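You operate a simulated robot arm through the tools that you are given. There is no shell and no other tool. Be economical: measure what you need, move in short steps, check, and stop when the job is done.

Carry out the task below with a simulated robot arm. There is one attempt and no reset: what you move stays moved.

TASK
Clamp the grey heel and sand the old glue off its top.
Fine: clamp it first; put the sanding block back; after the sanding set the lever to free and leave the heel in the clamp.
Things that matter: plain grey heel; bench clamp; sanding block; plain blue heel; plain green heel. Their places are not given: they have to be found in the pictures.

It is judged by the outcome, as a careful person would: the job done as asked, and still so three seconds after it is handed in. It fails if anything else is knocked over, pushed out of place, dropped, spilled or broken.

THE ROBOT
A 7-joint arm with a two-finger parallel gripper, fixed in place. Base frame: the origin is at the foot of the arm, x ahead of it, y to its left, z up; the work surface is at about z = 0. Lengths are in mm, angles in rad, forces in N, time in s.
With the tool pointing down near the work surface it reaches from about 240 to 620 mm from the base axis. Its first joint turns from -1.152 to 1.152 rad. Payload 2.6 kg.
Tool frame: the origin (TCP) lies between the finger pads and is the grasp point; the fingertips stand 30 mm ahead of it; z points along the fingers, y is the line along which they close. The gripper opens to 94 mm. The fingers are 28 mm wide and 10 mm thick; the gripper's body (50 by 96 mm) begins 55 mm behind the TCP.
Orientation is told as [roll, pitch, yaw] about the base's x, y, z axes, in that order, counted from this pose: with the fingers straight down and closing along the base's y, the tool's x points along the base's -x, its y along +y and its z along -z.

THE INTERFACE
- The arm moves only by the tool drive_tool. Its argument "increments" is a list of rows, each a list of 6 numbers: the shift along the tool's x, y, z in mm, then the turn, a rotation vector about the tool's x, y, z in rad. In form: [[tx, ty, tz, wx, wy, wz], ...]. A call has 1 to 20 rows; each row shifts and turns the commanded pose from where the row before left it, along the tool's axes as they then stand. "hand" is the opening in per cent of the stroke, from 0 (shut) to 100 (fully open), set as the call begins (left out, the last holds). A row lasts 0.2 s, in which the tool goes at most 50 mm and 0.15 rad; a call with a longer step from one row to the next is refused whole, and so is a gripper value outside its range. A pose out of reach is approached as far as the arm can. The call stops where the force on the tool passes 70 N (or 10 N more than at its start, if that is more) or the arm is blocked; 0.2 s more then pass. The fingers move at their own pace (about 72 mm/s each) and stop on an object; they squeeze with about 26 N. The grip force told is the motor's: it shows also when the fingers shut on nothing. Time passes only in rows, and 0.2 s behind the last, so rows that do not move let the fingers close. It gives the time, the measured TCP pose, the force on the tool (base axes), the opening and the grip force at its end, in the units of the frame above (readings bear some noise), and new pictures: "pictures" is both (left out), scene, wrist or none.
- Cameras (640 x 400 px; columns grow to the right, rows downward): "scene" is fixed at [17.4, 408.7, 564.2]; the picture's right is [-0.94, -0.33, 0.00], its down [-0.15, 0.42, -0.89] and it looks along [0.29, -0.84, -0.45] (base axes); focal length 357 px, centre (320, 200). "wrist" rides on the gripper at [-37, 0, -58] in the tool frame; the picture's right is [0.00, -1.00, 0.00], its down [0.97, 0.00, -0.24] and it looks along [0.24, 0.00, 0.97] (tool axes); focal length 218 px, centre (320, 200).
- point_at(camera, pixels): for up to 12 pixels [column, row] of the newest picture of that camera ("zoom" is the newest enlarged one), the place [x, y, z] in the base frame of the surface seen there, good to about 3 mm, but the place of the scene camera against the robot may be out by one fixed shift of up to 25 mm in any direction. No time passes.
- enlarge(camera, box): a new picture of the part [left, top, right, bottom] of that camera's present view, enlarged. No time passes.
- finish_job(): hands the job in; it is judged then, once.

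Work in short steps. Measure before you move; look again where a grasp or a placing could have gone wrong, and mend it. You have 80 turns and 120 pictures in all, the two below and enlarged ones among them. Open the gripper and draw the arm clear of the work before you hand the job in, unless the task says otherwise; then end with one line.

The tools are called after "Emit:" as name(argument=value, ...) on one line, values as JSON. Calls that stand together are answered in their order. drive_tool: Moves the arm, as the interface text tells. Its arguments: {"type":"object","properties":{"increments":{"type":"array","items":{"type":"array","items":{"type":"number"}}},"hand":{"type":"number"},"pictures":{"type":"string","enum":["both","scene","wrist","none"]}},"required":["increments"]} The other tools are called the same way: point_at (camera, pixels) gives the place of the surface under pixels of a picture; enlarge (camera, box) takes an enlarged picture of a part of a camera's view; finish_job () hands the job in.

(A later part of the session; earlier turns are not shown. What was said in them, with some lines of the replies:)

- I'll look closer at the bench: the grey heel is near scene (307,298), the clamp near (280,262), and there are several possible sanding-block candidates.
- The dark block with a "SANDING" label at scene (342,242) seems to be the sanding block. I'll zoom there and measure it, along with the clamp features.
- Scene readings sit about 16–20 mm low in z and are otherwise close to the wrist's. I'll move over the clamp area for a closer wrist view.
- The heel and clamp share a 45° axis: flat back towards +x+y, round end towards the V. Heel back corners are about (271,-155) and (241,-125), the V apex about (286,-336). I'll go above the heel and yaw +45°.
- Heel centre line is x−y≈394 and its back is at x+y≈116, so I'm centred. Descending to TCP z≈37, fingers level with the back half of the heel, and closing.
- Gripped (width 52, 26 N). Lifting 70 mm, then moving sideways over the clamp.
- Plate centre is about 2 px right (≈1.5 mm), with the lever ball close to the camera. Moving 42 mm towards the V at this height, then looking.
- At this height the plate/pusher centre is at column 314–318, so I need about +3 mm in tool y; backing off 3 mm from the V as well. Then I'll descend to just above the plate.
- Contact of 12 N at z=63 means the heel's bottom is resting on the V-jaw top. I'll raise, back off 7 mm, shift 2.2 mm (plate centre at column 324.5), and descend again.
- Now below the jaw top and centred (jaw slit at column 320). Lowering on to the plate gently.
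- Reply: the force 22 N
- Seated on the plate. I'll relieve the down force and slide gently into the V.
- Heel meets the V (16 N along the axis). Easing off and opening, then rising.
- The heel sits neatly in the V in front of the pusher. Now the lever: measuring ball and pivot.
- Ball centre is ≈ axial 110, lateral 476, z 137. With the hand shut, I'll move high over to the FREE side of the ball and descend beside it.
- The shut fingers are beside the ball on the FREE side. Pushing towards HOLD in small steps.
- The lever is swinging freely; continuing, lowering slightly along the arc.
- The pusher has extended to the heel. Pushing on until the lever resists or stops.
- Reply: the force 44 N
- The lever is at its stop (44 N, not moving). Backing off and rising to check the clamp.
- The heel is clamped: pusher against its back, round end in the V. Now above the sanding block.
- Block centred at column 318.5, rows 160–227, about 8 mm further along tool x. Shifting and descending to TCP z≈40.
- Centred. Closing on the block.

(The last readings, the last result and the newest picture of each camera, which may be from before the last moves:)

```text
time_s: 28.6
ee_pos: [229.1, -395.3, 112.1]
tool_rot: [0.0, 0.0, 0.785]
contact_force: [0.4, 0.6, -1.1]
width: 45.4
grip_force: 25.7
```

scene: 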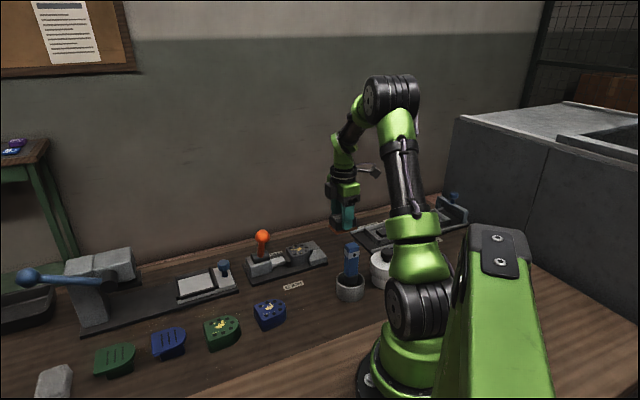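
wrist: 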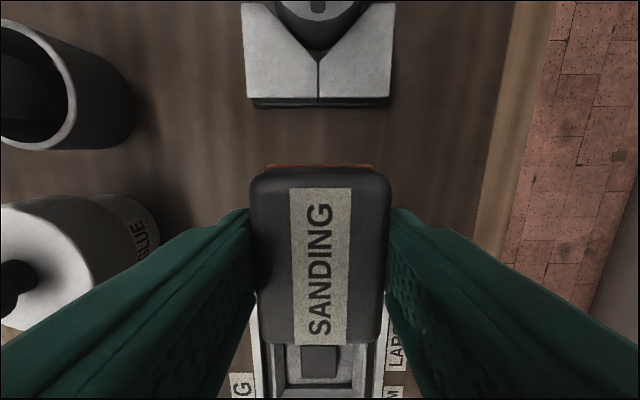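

Gripped (45 mm, 26 N). Carrying it over the heel (axial ≈8, lateral ≈440) and lowering to just above its top.

Emit:
drive_tool(increments=[[-32, 0, 0, 0, 0, 0], [-32, 0, 0, 0, 0, 0], [-32, 0, 0, 0, 0, 0], [-29, 0, 0, 0, 0, 0], [0, 0, 15, 0, 0, 0], [0, 0, 10, 0, 0, 0], [0, 0, 0, 0, 0, 0]])

Emit:
enlarge(camera="scene", box=[225, 185, 355, 295])

```text
time_s: 30.2
ee_pos: [314.6, -305.7, 88.1]
tool_rot: [0.001, 0.0, 0.787]
contact_force: [1.1, 1.4, -1.8]
width: 45.6
grip_force: 25.8
```

scene: 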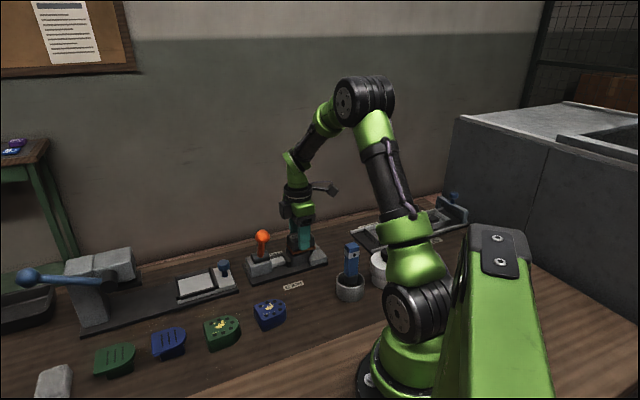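
wrist: 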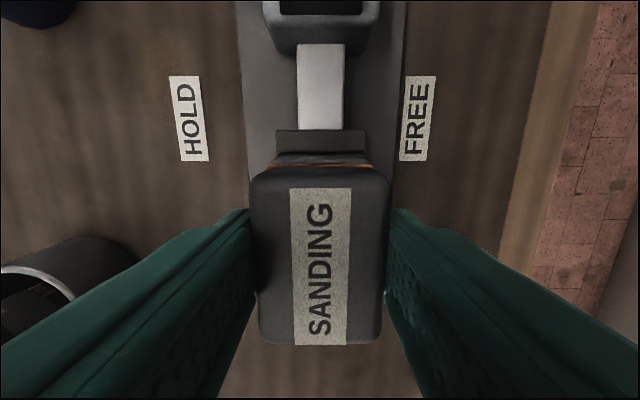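

```text
3.64 times, centred on (290, 240) of scene
```

zoom: 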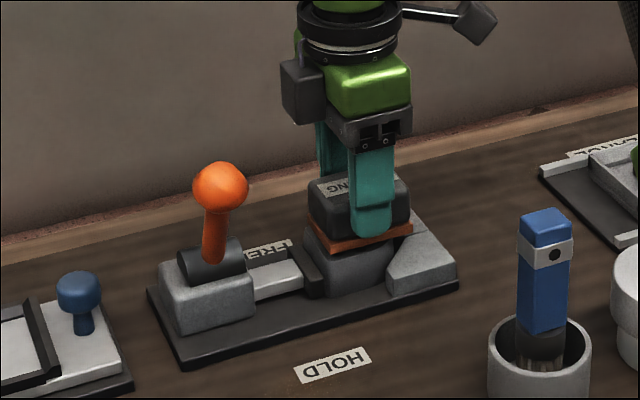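

Block hovers over the heel. Lowering until contact.

Emit:
drive_tool(increments=[[0, 0, 4, 0, 0, 0], [0, 0, 4, 0, 0, 0], [0, 0, 2, 0, 0, 0], [0, 0, 1, 0, 0, 0], [0, 0, 0, 0, 0, 0]], pictures="none")

```text
time_s: 31.2
ee_pos: [317.5, -307.5, 82.4]
tool_rot: [-0.01, -0.001, 0.781]
contact_force: [-2.8, 1.8, 9.2]
width: 45.7
grip_force: 25.9
stopped in row 5: the force on the tool passed its limit (the readings are from after the stop); the commanded pose is now the measured one
```

In contact at z≈82 with 9 N left. Sanding strokes now, along and across, with light pressure.

Emit:
drive_tool(increments=[[6, 0, 0, 0, 0, 0], [6, 0, 0, 0, 0, 0], [-6, 0, 0, 0, 0, 0], [-6, 0, 0, 0, 0, 0], [-6, 0, 0, 0, 0, 0], [-6, 0, 0, 0, 0, 0], [6, 0, 0, 0, 0, 0], [6, 0, 0, 0, 0, 0], [0, 0, 0, 0, 0, 0]], pictures="none")

```text
time_s: 33.2
ee_pos: [318.1, -306.4, 81.9]
tool_rot: [-0.01, -0.003, 0.782]
contact_force: [2.7, 4.2, 15.6]
width: 45.4
grip_force: 26.1
```

Emit:
drive_tool(increments=[[6, 4, 0, 0, 0, 0], [6, 4, 0, 0, 0, 0], [-8, 0, 0, 0, 0, 0], [-8, 0, 0, 0, 0, 0], [-8, 0, 0, 0, 0, 0], [0, -8, 0, 0, 0, 0], [0, -8, 0, 0, 0, 0], [8, 0, 0, 0, 0, 0], [8, 0, 0, 0, 0, 0], [8, 0, 0, 0, 0, 0], [-6, 8, 0, 0, 0, 0], [-6, 0, 0, 0, 0, 0], [6, 0, 0, 0, 0, 0], [6, 0, 0, 0, 0, 0], [-8, 0, 0, 0, 0, 0], [-8, 0, 0, 0, 0, 0], [10, 0, 0, 0, 0, 0], [0, 0, 0, 0, 0, 0]], pictures="none")

Emit:
drive_tool(increments=[[0, 0, -20, 0, 0, 0], [0, 0, -20, 0, 0, 0], [30, 0, 0, 0, 0, 0], [30, 0, 0, 0, 0, 0], [30, 0, 0, 0, 0, 0], [0, 0, 0, 0, 0, 0]])

Emit:
enlarge(camera="scene", box=[235, 195, 345, 295])

```text
time_s: 37.0
ee_pos: [314.1, -311.6, 81.8]
tool_rot: [-0.011, -0.004, 0.784]
contact_force: [7.1, 7.9, 27.4]
width: 45.6
grip_force: 26.0
```

```text
time_s: 38.4
ee_pos: [247.2, -373.9, 122.2]
tool_rot: [-0.011, 0.001, 0.782]
contact_force: [-0.6, 0.7, -0.8]
width: 45.3
grip_force: 26.2
```

scene: 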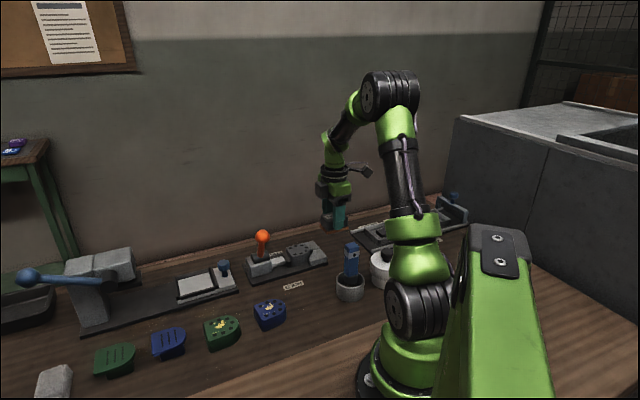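
wrist: 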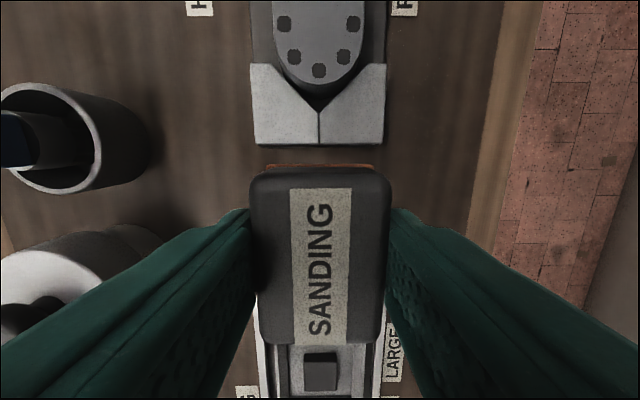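

```text
4.00 times, centred on (290, 245) of scene
```

zoom: 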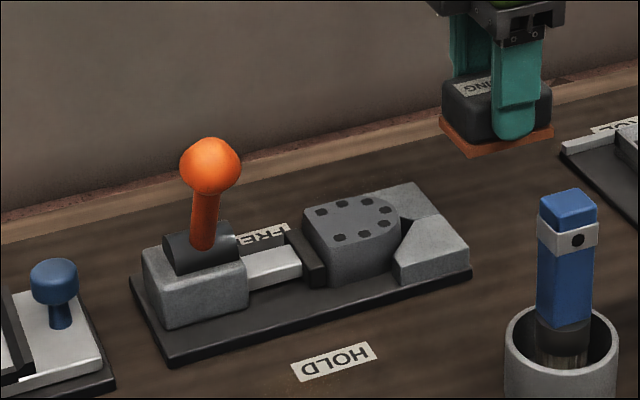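

All glue is gone. Returning the block: 25 mm along tool x, trimming the 0.011 tilt, and lowering to z≈60 to compare.

Emit:
drive_tool(increments=[[13, 0, 0, -0.0078, -0.0078, 0], [12.4, 0, 0, 0, 0, 0], [0, 0, 25, 0, 0, 0], [0, 0, 25, 0, 0, 0], [0, 0, 10, 0, 0, 0], [0, 0, 0, 0, 0, 0], [0, 0, 0, 0, 0, 0]], pictures="wrist")

```text
time_s: 40.0
ee_pos: [231.3, -392.2, 60.7]
tool_rot: [-0.003, -0.009, 0.782]
contact_force: [0.5, -0.8, -1.1]
width: 45.4
grip_force: 26.4
```

wrist: 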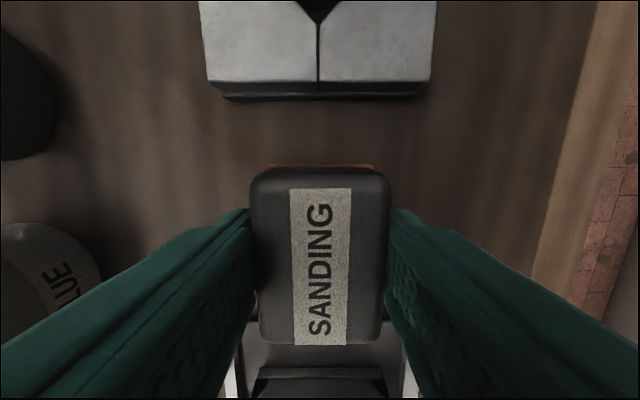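

Slot is at column 318 versus 323 at the pick-up, so a small correction: +1.8 mm tool y, +1.5 mm tool x. Then lowering gently.

Emit:
drive_tool(increments=[[1.5, 1.8, 0, -0.004, 0.004, -0.003], [0, 0, 6, 0, 0, 0], [0, 0, 5, 0, 0, 0], [0, 0, 2, 0, 0, 0], [0, 0, 0, 0, 0, 0]], pictures="wrist")

```text
time_s: 41.2
ee_pos: [228.6, -391.9, 46.6]
tool_rot: [0.002, -0.005, 0.785]
contact_force: [0.4, -0.2, -1.5]
width: 45.4
grip_force: 25.7
```

wrist: 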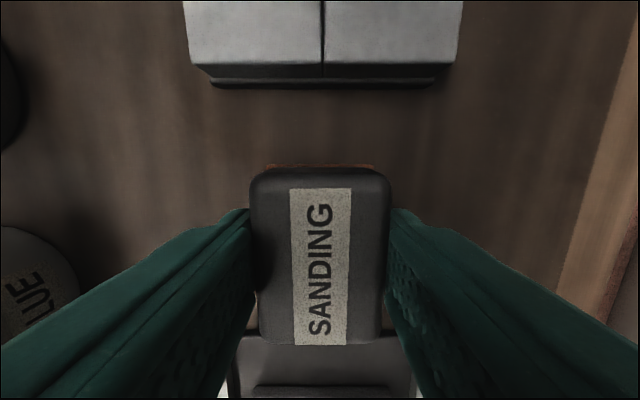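

Emit:
drive_tool(increments=[[0, 0, 2, 0, 0, 0], [0, 0, 1.2, 0, 0, 0], [0, 0, 0.8, 0, 0, 0], [0, 0, 0, 0, 0, 0]], pictures="wrist")

```text
time_s: 42.2
ee_pos: [229.6, -391.3, 44.2]
tool_rot: [0.001, -0.004, 0.785]
contact_force: [0.4, 0.3, -0.9]
width: 45.6
grip_force: 25.6
```

wrist: 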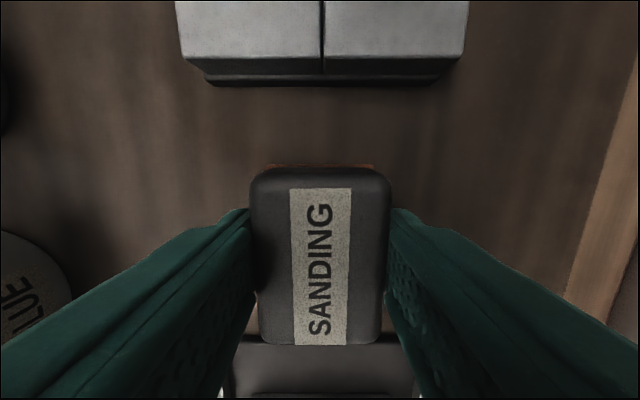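

Matches the pick-up view (slot at 322, jaw edge at row 85). Touching down the last millimetres.

Emit:
drive_tool(increments=[[0, 0, 0.8, 0, 0, 0], [0, 0, 0.7, 0, 0, 0], [0, 0, 0.7, 0, 0, 0], [0, 0, 0, 0, 0, 0]], pictures="none")

```text
time_s: 43.2
ee_pos: [229.1, -393.4, 42.7]
tool_rot: [0.0, -0.005, 0.786]
contact_force: [-2.0, 4.0, 13.4]
width: 45.4
grip_force: 25.8
```

Contact (13 N). Releasing and rising.

Emit:
drive_tool(increments=[[0, 0, -0.5, 0, 0, 0], [0, 0, 0, 0, 0, 0], [0, 0, 0, 0, 0, 0]], hand=80, pictures="none")

Emit:
drive_tool(increments=[[0, 0, -20, 0, 0, 0], [0, 0, -35, 0, 0, 0], [0, 0, -40, 0, 0, 0], [0, 0, -40, 0, 0, 0], [-30, 0, -40, 0, 0, 0], [-30, 0, 0, 0, 0, 0], [-30, 0, 0, 0, 0, 0], [0, 0, 0, 0, 0, 0]])

```text
time_s: 44.0
ee_pos: [228.6, -391.2, 43.4]
tool_rot: [0.001, -0.003, 0.783]
contact_force: [-0.4, -0.2, 0.2]
width: 75.3
grip_force: 0.1
```

```text
time_s: 45.8
ee_pos: [294.8, -331.3, 219.0]
tool_rot: [0.002, -0.002, 0.784]
contact_force: [0.1, -0.2, 0.6]
width: 75.1
grip_force: 0.0
```

scene: 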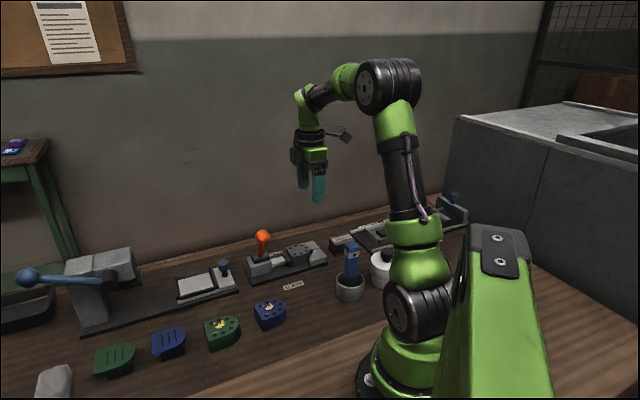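
wrist: 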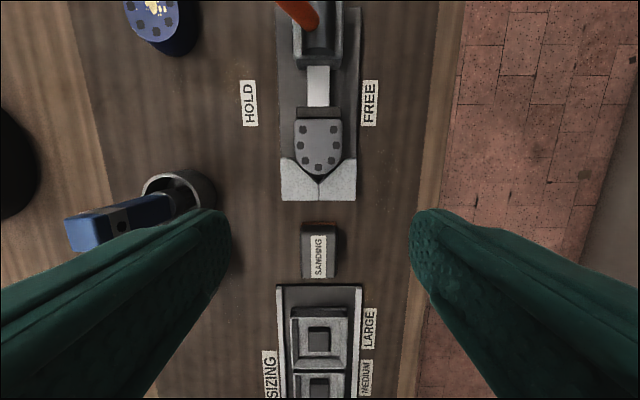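

Block is back. Now the lever to FREE: shutting the hand and moving high to the HOLD side of the ball.

Emit:
drive_tool(increments=[[0, 42, 0, 0, 0, 0], [0, 41, 0, 0, 0, 0], [-36, 0, 0, 0, 0, 0], [-36, 0, 0, 0, 0, 0], [-36, 0, 0, 0, 0, 0], [-34, 0, 0, 0, 0, 0], [0, 0, 0, 0, 0, 0]], hand=0, pictures="wrist")

```text
time_s: 47.4
ee_pos: [333.3, -170.2, 219.1]
tool_rot: [0.001, -0.004, 0.783]
contact_force: [0.7, -0.4, 0.2]
width: 0.1
grip_force: 25.3
```

wrist: 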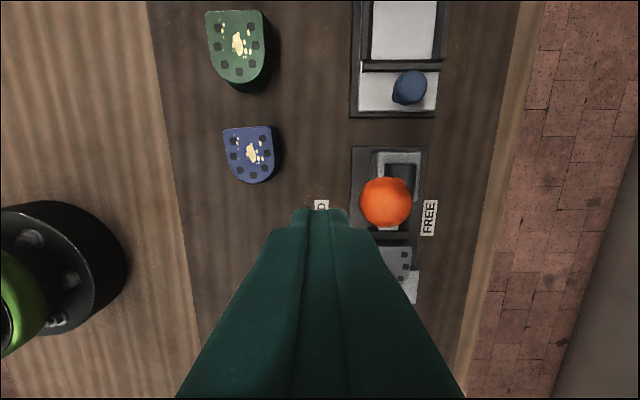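

Emit:
drive_tool(increments=[[0, 0, 22, 0, 0, 0], [0, 0, 22, 0, 0, 0], [0, 0, 22, 0, 0, 0], [0, -8, 0, 0, 0, 0], [0, -8, 0, 0, 0, 0], [0, -8, 0, 0, 0, 0], [0, -8, 0, 0, 0, 0], [0, -8, 0, 0, 0, 0], [0, -8, 0, 0, 0, 0], [0, -8, 0, 0, 0, 0], [0, 0, 0, 0, 0, 0]])

```text
time_s: 49.8
ee_pos: [375.2, -209.6, 153.8]
tool_rot: [0.001, -0.005, 0.785]
contact_force: [0.3, 0.3, 1.1]
width: 0.3
grip_force: 26.2
```

scene: 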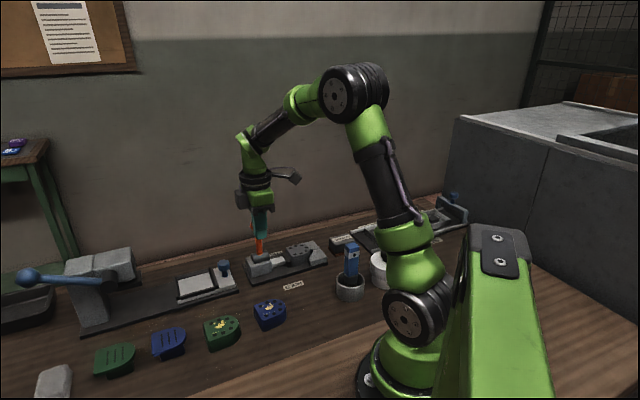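
wrist: 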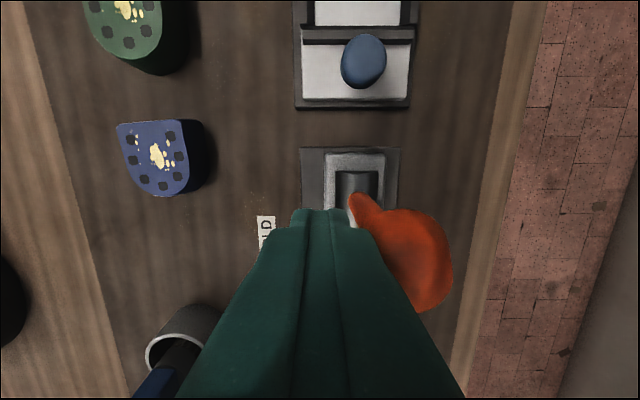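

Lever passing centre towards FREE. Continuing to its stop.

Emit:
drive_tool(increments=[[0, -8, 0, 0, 0, 0], [0, -8, 0, 0, 0, 0], [0, -8, 2, 0, 0, 0], [0, -6, 2, 0, 0, 0], [0, -6, 2, 0, 0, 0], [0, -6, 2, 0, 0, 0], [0, 0, 0, 0, 0, 0]])

Emit:
enlarge(camera="scene", box=[205, 185, 335, 305])

```text
time_s: 51.4
ee_pos: [403.5, -240.2, 143.6]
tool_rot: [0.006, -0.005, 0.784]
contact_force: [-10.5, 6.7, 5.2]
width: 0.0
grip_force: 26.0
```

scene: 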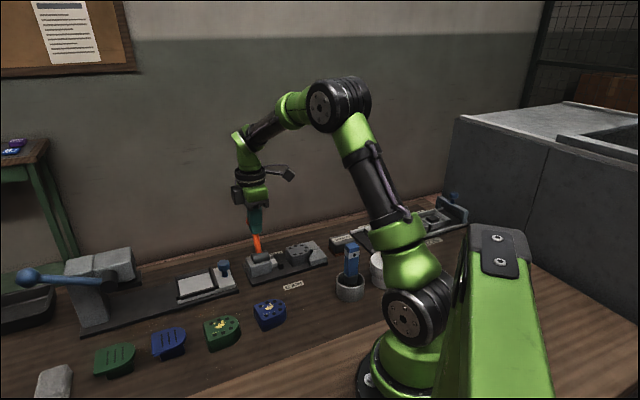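
wrist: 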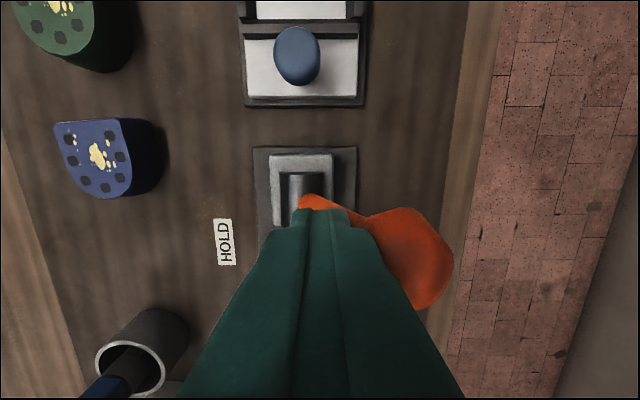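

```text
3.33 times, centred on (270, 245) of scene
```

zoom: 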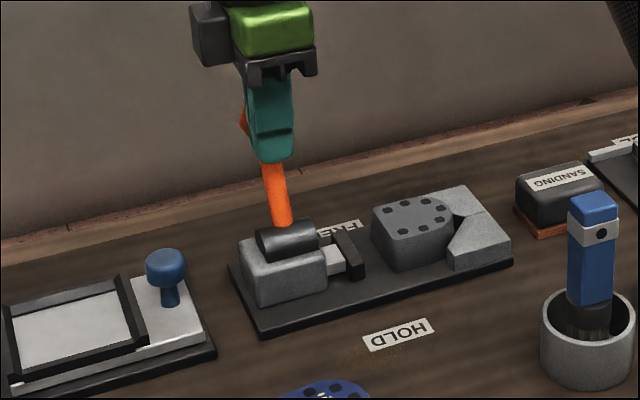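

Pusher is retracted and the lever resists. A nudge to confirm the stop, then back off and rise.

Emit:
drive_tool(increments=[[0, -2, 0, 0, 0, 0], [0, -2, 0, 0, 0, 0], [0, 0, 0, 0, 0, 0]], pictures="none")

Emit:
drive_tool(increments=[[0, 12, 0, 0, 0, 0], [0, 15, 0, 0, 0, 0], [0, 10, 0, 0, 0, 0], [0, 0, -40, 0, 0, 0], [0, 0, -40, 0, 0, 0], [0, 0, -40, 0, 0, 0], [0, 0, -40, 0, 0, 0], [30, 0, 0, 0, 0, 0], [30, 0, 0, 0, 0, 0], [0, 0, 0, 0, 0, 0]], hand=100)

Emit:
enlarge(camera="scene", box=[215, 195, 395, 305])

```text
time_s: 52.2
ee_pos: [403.9, -238.6, 143.6]
tool_rot: [0.02, -0.005, 0.778]
contact_force: [-44.4, 29.7, 22.8]
width: 0.0
grip_force: 26.4
```

```text
time_s: 54.4
ee_pos: [339.8, -258.8, 305.1]
tool_rot: [0.001, -0.003, 0.784]
contact_force: [0.7, -0.1, 0.0]
width: 94.2
grip_force: 0.0
```

scene: 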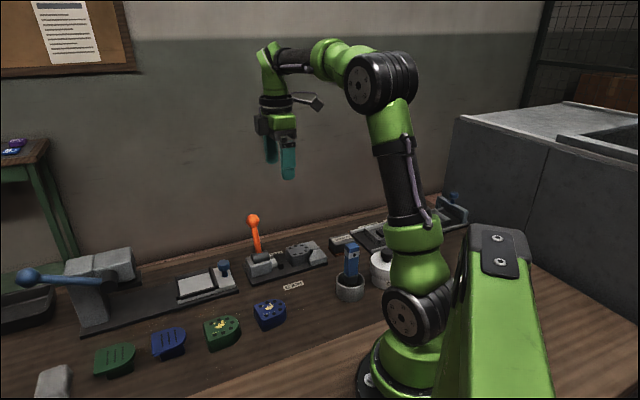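
wrist: 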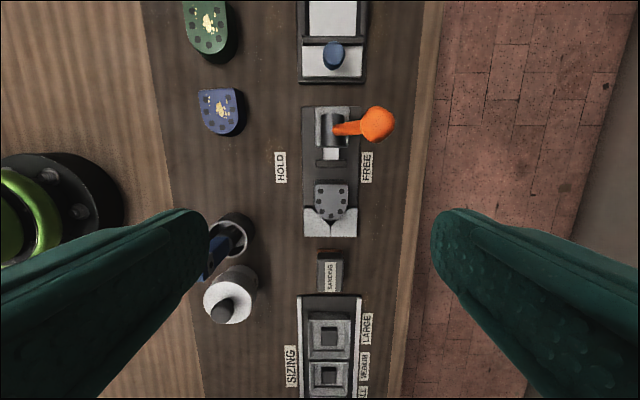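

```text
3.56 times, centred on (305, 250) of scene
```

zoom: 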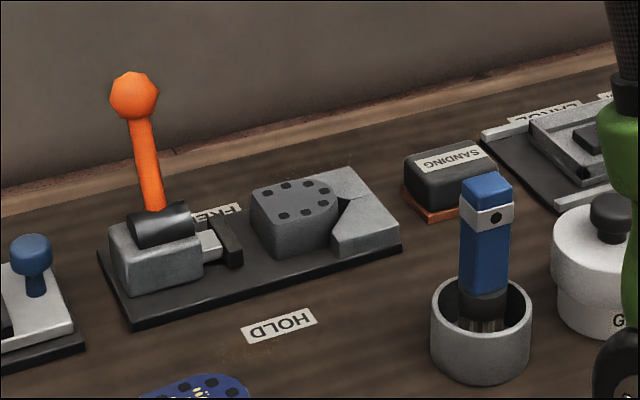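

The lever is at FREE, the heel is clean and still in the clamp, the sanding block is back in its place, and the arm is clear with the gripper open.

Emit:
finish_job()

```text
The job is handed in.
```

I clamped the grey heel, sanded the glue off its top, put the sanding block back, set the lever to FREE and left the heel in the clamp.
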